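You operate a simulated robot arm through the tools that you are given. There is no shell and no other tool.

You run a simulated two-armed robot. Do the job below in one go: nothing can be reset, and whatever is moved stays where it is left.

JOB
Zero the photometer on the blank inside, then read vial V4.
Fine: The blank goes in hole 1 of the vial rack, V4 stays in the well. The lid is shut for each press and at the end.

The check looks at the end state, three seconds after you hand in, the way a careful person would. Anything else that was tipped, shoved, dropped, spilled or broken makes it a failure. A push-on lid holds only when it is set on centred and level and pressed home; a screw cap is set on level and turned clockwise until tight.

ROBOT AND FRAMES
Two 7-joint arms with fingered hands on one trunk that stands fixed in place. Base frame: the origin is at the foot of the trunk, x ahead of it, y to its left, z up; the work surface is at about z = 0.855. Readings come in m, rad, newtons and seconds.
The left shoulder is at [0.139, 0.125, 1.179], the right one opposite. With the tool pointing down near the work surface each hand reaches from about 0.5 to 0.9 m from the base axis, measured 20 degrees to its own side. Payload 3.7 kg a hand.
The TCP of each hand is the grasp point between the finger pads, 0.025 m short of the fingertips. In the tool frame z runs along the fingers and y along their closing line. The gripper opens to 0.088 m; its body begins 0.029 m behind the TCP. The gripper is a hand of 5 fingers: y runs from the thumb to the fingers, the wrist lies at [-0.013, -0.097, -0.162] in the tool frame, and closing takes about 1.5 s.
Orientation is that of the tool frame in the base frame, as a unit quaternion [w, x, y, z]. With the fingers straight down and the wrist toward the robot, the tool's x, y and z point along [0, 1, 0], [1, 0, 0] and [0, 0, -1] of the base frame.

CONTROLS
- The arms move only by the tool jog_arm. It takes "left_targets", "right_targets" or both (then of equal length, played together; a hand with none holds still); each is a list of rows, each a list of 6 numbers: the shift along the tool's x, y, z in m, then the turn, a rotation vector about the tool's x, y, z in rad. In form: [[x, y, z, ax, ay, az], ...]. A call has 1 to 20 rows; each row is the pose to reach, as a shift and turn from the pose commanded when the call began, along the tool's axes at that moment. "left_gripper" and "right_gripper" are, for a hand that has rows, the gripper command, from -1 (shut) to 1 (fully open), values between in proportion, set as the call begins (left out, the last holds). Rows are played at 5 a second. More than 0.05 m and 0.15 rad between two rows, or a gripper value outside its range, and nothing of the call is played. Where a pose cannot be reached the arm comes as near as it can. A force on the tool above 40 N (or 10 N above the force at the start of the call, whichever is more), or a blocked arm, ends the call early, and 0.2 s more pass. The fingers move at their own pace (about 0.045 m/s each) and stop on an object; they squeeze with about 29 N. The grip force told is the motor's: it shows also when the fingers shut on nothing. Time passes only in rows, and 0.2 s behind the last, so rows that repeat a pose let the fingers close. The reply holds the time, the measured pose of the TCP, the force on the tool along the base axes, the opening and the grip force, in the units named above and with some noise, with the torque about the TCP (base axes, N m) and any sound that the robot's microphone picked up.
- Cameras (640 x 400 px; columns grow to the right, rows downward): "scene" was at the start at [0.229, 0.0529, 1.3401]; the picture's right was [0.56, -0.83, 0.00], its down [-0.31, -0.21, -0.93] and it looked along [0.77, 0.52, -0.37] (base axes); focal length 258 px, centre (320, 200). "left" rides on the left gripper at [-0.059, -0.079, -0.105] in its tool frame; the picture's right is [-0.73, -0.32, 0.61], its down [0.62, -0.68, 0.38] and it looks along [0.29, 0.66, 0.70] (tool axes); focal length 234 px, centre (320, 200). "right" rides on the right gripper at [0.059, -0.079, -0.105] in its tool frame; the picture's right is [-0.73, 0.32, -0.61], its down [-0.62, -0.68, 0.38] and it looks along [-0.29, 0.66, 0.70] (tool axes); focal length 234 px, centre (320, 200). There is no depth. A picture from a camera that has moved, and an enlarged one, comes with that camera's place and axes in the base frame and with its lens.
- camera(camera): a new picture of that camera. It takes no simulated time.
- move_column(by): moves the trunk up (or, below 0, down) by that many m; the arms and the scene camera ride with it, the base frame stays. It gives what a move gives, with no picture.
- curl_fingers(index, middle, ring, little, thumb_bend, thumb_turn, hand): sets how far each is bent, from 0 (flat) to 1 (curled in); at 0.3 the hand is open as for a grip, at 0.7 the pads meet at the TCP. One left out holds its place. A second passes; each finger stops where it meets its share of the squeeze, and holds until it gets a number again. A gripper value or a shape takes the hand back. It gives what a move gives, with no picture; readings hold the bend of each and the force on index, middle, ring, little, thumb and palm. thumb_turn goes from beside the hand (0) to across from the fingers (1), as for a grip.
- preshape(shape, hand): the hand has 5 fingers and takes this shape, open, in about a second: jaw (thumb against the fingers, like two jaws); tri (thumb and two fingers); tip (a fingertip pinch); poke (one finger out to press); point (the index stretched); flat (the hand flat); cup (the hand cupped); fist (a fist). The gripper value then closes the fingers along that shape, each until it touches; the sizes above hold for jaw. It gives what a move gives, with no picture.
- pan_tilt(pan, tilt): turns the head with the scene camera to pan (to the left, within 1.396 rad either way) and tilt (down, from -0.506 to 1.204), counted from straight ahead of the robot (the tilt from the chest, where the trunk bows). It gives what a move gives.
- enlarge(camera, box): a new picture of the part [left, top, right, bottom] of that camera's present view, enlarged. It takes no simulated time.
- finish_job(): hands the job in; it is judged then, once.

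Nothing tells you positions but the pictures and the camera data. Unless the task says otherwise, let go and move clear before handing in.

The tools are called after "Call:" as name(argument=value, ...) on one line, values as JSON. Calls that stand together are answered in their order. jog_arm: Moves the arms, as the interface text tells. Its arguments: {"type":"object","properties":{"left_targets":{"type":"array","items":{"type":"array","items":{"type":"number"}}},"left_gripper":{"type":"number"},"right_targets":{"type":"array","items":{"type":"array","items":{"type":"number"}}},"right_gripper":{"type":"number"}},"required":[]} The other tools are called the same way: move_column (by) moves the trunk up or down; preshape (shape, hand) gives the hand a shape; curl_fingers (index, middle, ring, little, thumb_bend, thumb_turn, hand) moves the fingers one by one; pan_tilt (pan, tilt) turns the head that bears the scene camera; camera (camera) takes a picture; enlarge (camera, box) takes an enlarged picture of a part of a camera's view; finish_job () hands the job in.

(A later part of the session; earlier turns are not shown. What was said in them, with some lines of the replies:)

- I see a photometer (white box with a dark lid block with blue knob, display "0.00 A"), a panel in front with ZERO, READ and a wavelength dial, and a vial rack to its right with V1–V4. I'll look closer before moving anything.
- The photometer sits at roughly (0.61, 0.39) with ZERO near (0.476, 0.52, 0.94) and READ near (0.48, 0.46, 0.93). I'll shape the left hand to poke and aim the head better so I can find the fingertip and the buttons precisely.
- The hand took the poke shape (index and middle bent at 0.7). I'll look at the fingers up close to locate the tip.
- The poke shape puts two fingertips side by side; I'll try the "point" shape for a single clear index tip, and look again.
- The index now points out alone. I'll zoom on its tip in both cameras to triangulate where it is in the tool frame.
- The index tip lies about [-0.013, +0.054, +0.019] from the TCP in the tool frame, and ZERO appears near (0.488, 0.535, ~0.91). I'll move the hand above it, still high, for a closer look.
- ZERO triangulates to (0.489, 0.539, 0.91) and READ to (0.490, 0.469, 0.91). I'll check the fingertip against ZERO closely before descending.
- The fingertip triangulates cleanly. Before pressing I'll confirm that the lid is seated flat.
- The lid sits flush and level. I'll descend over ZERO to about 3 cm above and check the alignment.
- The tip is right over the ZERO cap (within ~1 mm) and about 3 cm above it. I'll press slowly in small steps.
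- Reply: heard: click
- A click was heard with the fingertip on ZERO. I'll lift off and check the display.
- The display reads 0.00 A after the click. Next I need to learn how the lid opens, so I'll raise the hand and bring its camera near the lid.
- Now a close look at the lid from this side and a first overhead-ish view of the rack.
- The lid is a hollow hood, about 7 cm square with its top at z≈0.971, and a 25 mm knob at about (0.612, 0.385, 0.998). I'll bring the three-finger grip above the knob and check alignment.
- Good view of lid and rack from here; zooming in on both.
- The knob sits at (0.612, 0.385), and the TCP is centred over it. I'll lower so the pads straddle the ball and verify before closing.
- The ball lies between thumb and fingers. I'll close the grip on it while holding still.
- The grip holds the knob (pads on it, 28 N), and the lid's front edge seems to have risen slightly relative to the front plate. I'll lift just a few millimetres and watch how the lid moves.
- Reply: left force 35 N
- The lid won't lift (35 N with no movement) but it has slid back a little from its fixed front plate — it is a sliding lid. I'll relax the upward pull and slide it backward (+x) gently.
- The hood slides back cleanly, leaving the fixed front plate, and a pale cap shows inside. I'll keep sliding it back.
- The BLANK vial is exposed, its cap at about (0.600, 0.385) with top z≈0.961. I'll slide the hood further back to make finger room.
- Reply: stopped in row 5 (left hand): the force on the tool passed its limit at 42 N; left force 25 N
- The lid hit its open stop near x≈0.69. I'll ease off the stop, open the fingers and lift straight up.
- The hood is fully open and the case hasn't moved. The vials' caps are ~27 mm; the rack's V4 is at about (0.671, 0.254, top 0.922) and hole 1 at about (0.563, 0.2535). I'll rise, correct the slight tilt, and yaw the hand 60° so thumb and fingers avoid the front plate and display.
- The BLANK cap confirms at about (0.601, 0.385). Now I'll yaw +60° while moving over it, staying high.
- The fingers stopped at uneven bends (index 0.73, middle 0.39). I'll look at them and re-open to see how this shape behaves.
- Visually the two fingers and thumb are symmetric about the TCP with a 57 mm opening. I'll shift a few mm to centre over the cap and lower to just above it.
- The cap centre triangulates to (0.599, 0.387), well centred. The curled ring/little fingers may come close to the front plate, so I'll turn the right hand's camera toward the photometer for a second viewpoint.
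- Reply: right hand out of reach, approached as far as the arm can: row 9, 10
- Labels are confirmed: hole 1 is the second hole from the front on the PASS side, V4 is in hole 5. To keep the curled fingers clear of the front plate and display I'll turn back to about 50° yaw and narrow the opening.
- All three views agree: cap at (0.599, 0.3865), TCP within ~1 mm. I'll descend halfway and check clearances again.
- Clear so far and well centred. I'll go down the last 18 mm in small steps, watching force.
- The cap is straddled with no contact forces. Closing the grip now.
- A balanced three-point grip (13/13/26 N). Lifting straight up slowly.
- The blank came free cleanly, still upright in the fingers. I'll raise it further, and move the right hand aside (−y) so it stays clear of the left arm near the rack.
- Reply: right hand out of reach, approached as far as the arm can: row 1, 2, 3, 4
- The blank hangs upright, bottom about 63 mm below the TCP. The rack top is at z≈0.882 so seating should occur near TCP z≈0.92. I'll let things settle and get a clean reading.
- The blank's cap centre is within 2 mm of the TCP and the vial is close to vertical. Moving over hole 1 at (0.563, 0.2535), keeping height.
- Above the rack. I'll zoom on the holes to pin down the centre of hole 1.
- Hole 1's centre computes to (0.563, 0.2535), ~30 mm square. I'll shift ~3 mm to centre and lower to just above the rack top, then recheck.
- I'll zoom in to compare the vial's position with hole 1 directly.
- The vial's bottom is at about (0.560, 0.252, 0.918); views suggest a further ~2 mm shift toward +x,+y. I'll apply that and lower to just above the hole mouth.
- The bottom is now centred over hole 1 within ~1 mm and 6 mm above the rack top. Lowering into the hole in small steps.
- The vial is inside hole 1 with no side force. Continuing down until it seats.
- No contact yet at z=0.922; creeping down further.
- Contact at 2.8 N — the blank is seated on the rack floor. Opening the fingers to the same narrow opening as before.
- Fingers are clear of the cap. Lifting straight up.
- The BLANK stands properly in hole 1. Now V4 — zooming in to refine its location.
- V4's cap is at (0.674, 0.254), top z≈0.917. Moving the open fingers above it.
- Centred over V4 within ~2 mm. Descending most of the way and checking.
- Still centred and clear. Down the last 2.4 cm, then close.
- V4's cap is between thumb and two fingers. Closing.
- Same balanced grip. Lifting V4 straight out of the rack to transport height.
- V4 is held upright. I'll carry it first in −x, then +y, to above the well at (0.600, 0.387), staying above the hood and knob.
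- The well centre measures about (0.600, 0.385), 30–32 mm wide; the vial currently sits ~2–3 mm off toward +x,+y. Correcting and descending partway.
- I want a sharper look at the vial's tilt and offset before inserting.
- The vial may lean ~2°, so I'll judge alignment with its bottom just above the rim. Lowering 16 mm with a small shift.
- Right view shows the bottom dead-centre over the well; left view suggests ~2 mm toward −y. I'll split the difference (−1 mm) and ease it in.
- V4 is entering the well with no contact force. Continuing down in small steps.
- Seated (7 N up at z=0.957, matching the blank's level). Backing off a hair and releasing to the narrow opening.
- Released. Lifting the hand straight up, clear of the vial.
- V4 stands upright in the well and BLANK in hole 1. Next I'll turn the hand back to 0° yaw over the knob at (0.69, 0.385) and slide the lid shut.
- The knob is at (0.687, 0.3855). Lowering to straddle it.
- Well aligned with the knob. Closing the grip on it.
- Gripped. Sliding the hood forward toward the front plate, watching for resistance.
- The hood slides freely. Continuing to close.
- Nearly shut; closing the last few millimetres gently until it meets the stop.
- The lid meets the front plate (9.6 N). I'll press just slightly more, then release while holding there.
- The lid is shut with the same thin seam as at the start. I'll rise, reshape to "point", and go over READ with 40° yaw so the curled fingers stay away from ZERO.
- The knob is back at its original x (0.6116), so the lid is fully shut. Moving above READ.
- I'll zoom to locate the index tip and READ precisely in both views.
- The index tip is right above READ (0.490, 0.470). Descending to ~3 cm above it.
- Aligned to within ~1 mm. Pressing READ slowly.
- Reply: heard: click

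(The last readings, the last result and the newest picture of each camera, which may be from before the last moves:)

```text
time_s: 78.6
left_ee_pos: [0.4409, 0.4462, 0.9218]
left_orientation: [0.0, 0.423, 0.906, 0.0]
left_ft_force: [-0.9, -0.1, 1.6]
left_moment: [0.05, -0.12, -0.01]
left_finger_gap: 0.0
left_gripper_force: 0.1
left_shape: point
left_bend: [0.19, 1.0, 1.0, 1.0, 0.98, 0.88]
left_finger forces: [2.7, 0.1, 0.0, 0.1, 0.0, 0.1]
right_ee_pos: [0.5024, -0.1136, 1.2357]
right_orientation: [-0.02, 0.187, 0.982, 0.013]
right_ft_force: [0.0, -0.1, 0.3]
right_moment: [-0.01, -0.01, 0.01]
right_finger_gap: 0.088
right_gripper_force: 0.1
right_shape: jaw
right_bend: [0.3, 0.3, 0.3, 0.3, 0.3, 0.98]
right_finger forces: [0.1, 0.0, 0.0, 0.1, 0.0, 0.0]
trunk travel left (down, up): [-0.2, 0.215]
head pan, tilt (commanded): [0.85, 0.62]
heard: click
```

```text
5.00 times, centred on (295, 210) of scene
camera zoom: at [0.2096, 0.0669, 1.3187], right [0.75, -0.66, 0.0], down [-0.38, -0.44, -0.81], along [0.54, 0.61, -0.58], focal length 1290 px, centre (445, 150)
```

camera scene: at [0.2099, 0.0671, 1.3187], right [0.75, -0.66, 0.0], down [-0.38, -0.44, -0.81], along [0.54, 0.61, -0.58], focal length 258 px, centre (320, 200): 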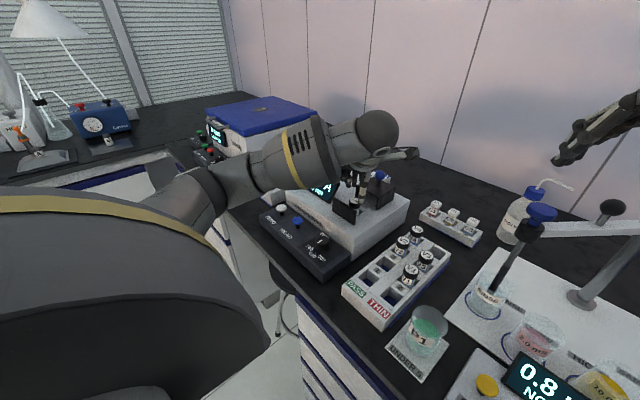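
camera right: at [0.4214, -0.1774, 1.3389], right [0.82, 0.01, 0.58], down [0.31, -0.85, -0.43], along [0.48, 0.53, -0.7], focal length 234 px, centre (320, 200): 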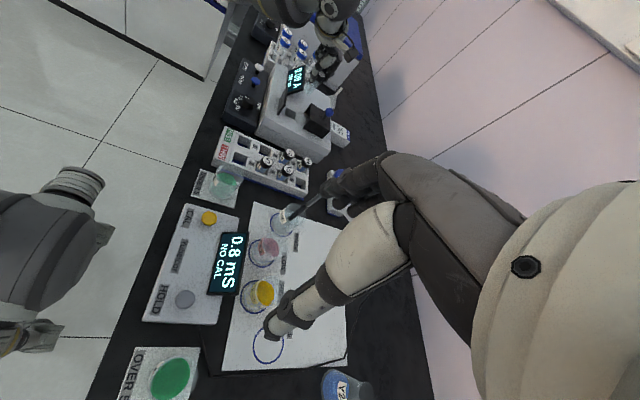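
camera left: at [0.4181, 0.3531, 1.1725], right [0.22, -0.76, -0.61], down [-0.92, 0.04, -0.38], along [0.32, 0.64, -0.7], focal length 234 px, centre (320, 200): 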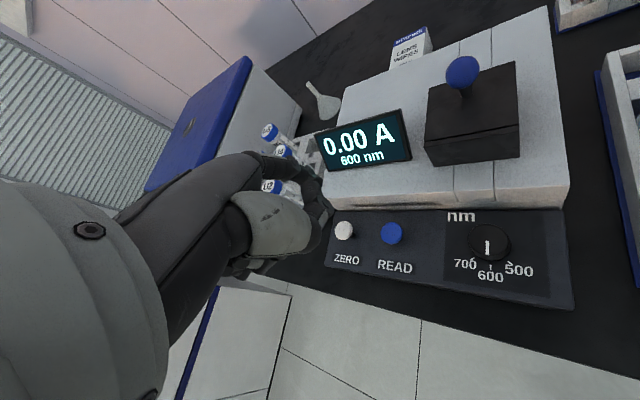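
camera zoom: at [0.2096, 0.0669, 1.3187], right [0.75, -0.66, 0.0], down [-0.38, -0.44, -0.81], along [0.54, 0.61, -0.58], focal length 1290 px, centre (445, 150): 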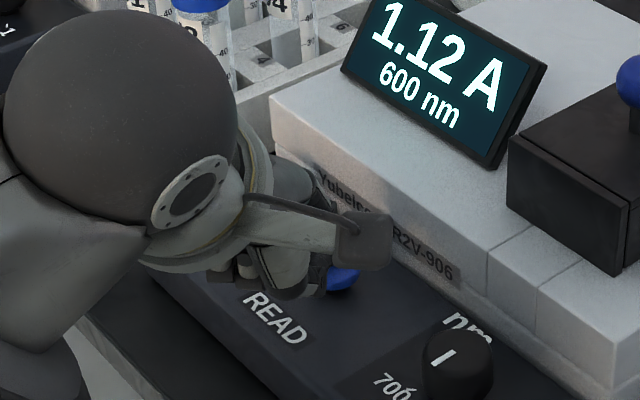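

Click — the display now reads 1.12 A for V4. Lifting off and withdrawing the hand clear.

Call:
jog_arm(left_targets=[[0, 0, -0.02, 0, 0, 0], [0, 0, -0.05, 0, 0, 0], [0, 0, -0.09, 0, 0, 0], [0, 0, -0.13, 0, 0, 0], [0, 0, -0.17, 0, 0, 0], [0, 0, -0.21, 0, 0, 0]])

Call:
jog_arm(left_targets=[[0.01, -0.03, -0.01, 0, 0, 0.14], [0.02, -0.06, -0.02, 0, 0, 0.28], [0.03, -0.08, -0.03, 0, 0, 0.42], [0.04, -0.09, -0.04, 0, 0, 0.56], [0.05, -0.09, -0.05, 0, 0, 0.698]])

Call:
camera(camera="scene")

Call:
camera(camera="left")

Call:
camera(camera="right")

```text
time_s: 80.0
left_ee_pos: [0.4409, 0.4459, 1.1344]
left_orientation: [0.0, 0.423, 0.906, 0.0]
left_ft_force: [0.6, 0.3, 0.2]
left_moment: [-0.01, 0.0, 0.02]
left_finger_gap: 0.0
left_gripper_force: 0.1
left_shape: point
left_bend: [0.2, 1.0, 1.0, 1.0, 0.98, 0.88]
left_finger forces: [0.0, 0.0, 0.1, 0.1, 0.0, 0.0]
right_ee_pos: [0.5005, -0.1138, 1.2351]
right_orientation: [-0.021, 0.186, 0.982, 0.013]
right_ft_force: [0.2, 0.0, -0.4]
right_moment: [0.02, -0.03, 0.0]
right_finger_gap: 0.0879
right_gripper_force: 0.1
right_shape: jaw
right_bend: [0.3, 0.3, 0.3, 0.3, 0.3, 0.98]
right_finger forces: [0.0, 0.1, 0.0, 0.0, 0.1, 0.1]
trunk travel left (down, up): [-0.2, 0.215]
head pan, tilt (commanded): [0.85, 0.62]
```

```text
time_s: 81.2
left_ee_pos: [0.34, 0.4289, 1.1797]
left_orientation: [0.001, 0.708, 0.707, 0.0]
left_ft_force: [1.0, 0.9, 0.6]
left_moment: [0.0, 0.0, 0.01]
left_finger_gap: 0.0003
left_gripper_force: 0.1
left_shape: point
left_bend: [0.2, 1.0, 1.0, 1.0, 0.98, 0.88]
left_finger forces: [0.0, 0.1, 0.1, 0.1, 0.1, 0.0]
right_ee_pos: [0.5018, -0.1144, 1.2361]
right_orientation: [-0.02, 0.187, 0.982, 0.013]
right_ft_force: [-0.6, -0.4, 0.4]
right_moment: [-0.01, 0.01, 0.0]
right_finger_gap: 0.0878
right_gripper_force: 0.1
right_shape: jaw
right_bend: [0.3, 0.3, 0.3, 0.3, 0.3, 0.98]
right_finger forces: [0.0, 0.1, 0.1, 0.1, 0.0, 0.0]
trunk travel left (down, up): [-0.2, 0.215]
head pan, tilt (commanded): [0.85, 0.62]
```

```text
taken
camera scene: at [0.2097, 0.0673, 1.3187], right [0.75, -0.66, 0.0], down [-0.38, -0.44, -0.81], along [0.54, 0.61, -0.58], focal length 258 px, centre (320, 200)
```

scene: 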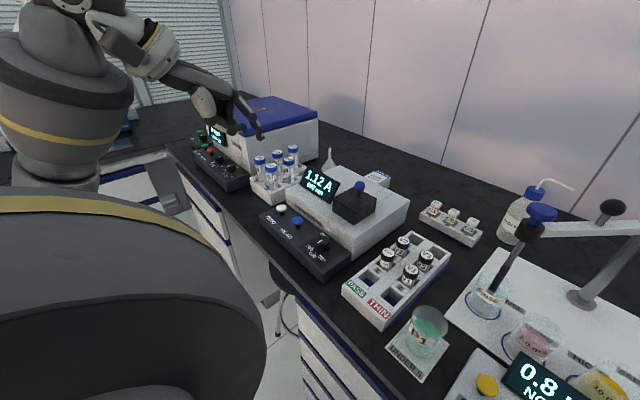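

```text
taken
camera left: at [0.2599, 0.3702, 1.2868], right [-0.33, -0.73, -0.61], down [-0.68, 0.62, -0.38], along [0.66, 0.29, -0.7], focal length 234 px, centre (320, 200)
```

left: 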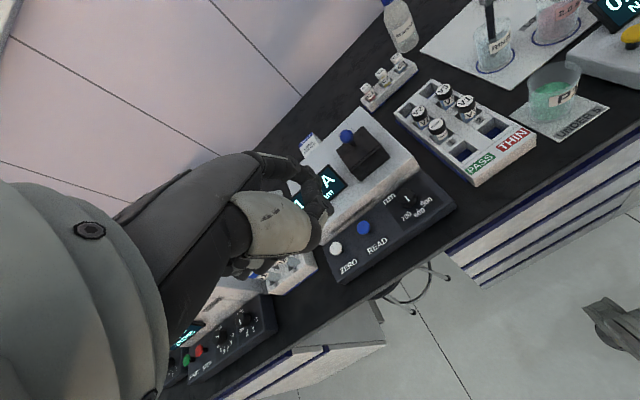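

```text
taken
camera right: at [0.4209, -0.1696, 1.3411], right [0.82, 0.01, 0.58], down [0.32, -0.85, -0.42], along [0.49, 0.53, -0.7], focal length 234 px, centre (320, 200)
```

right: 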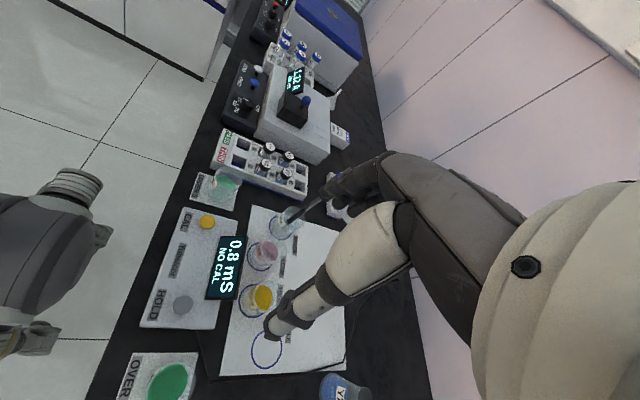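

Everything looks in place; one last close check of the lid, display and rack before handing in.

Call:
enlarge(camera="scene", box=[290, 150, 420, 260])

Call:
enlarge(camera="scene", box=[340, 210, 470, 330])

Call:
enlarge(camera="right", box=[200, 50, 360, 210])

```text
3.64 times, centred on (355, 205) of scene
camera zoom: at [0.2097, 0.0673, 1.3187], right [0.75, -0.66, 0.0], down [-0.38, -0.44, -0.81], along [0.54, 0.61, -0.58], focal length 938 px, centre (193, 182)
```

zoom: 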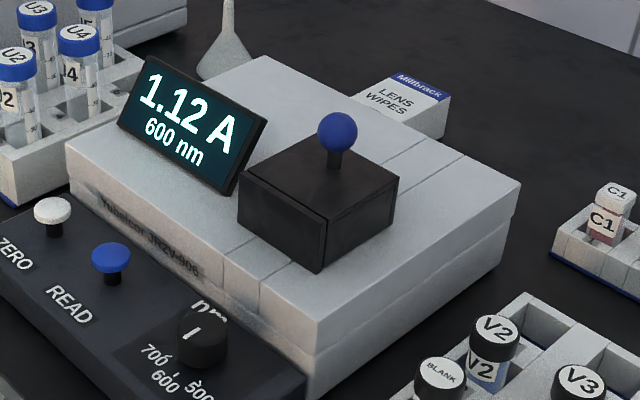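

```text
3.33 times, centred on (405, 270) of scene
camera zoom: at [0.2097, 0.0673, 1.3187], right [0.75, -0.66, 0.0], down [-0.38, -0.44, -0.81], along [0.54, 0.61, -0.58], focal length 860 px, centre (37, -33)
```

zoom: 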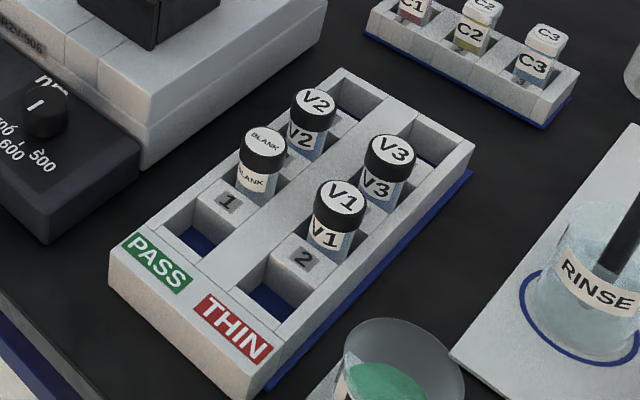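

```text
2.50 times, centred on (280, 130) of right
camera zoom: at [0.4209, -0.1696, 1.3411], right [0.82, 0.01, 0.58], down [0.32, -0.85, -0.42], along [0.49, 0.53, -0.7], focal length 585 px, centre (420, 375)
```

zoom: 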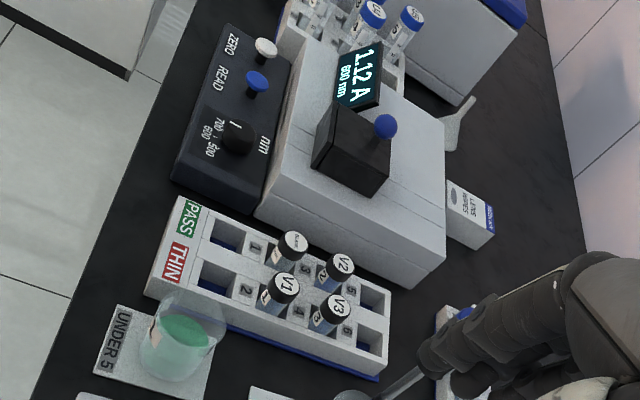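

The lid is shut on V4 and the display reads 1.12 A at 600 nm. The BLANK stands in hole 1, the other vials are where they were, and both hands are clear. I'm handing in now.

Call:
finish_job()

```text
The job is handed in.
```

The photometer is zeroed on the blank, and V4 reads 1.12 A at 600 nm. I've handed the job in.

- **Presses:** I heard a click for both ZERO and READ, and the lid was shut each time. The display read 0.00 A before and after zeroing, so that click is the only sign the zero registered.
- **Vials:** The blank is in hole 1 of the rack. I took hole 1 to be the second hole back on the PASS side, because each label sits in front of its hole. V4 is seated in the well.
- **End state:** The lid is shut and its knob is back where it started. Both hands are clear, and the last pictures show nothing else tipped, moved or spilled.
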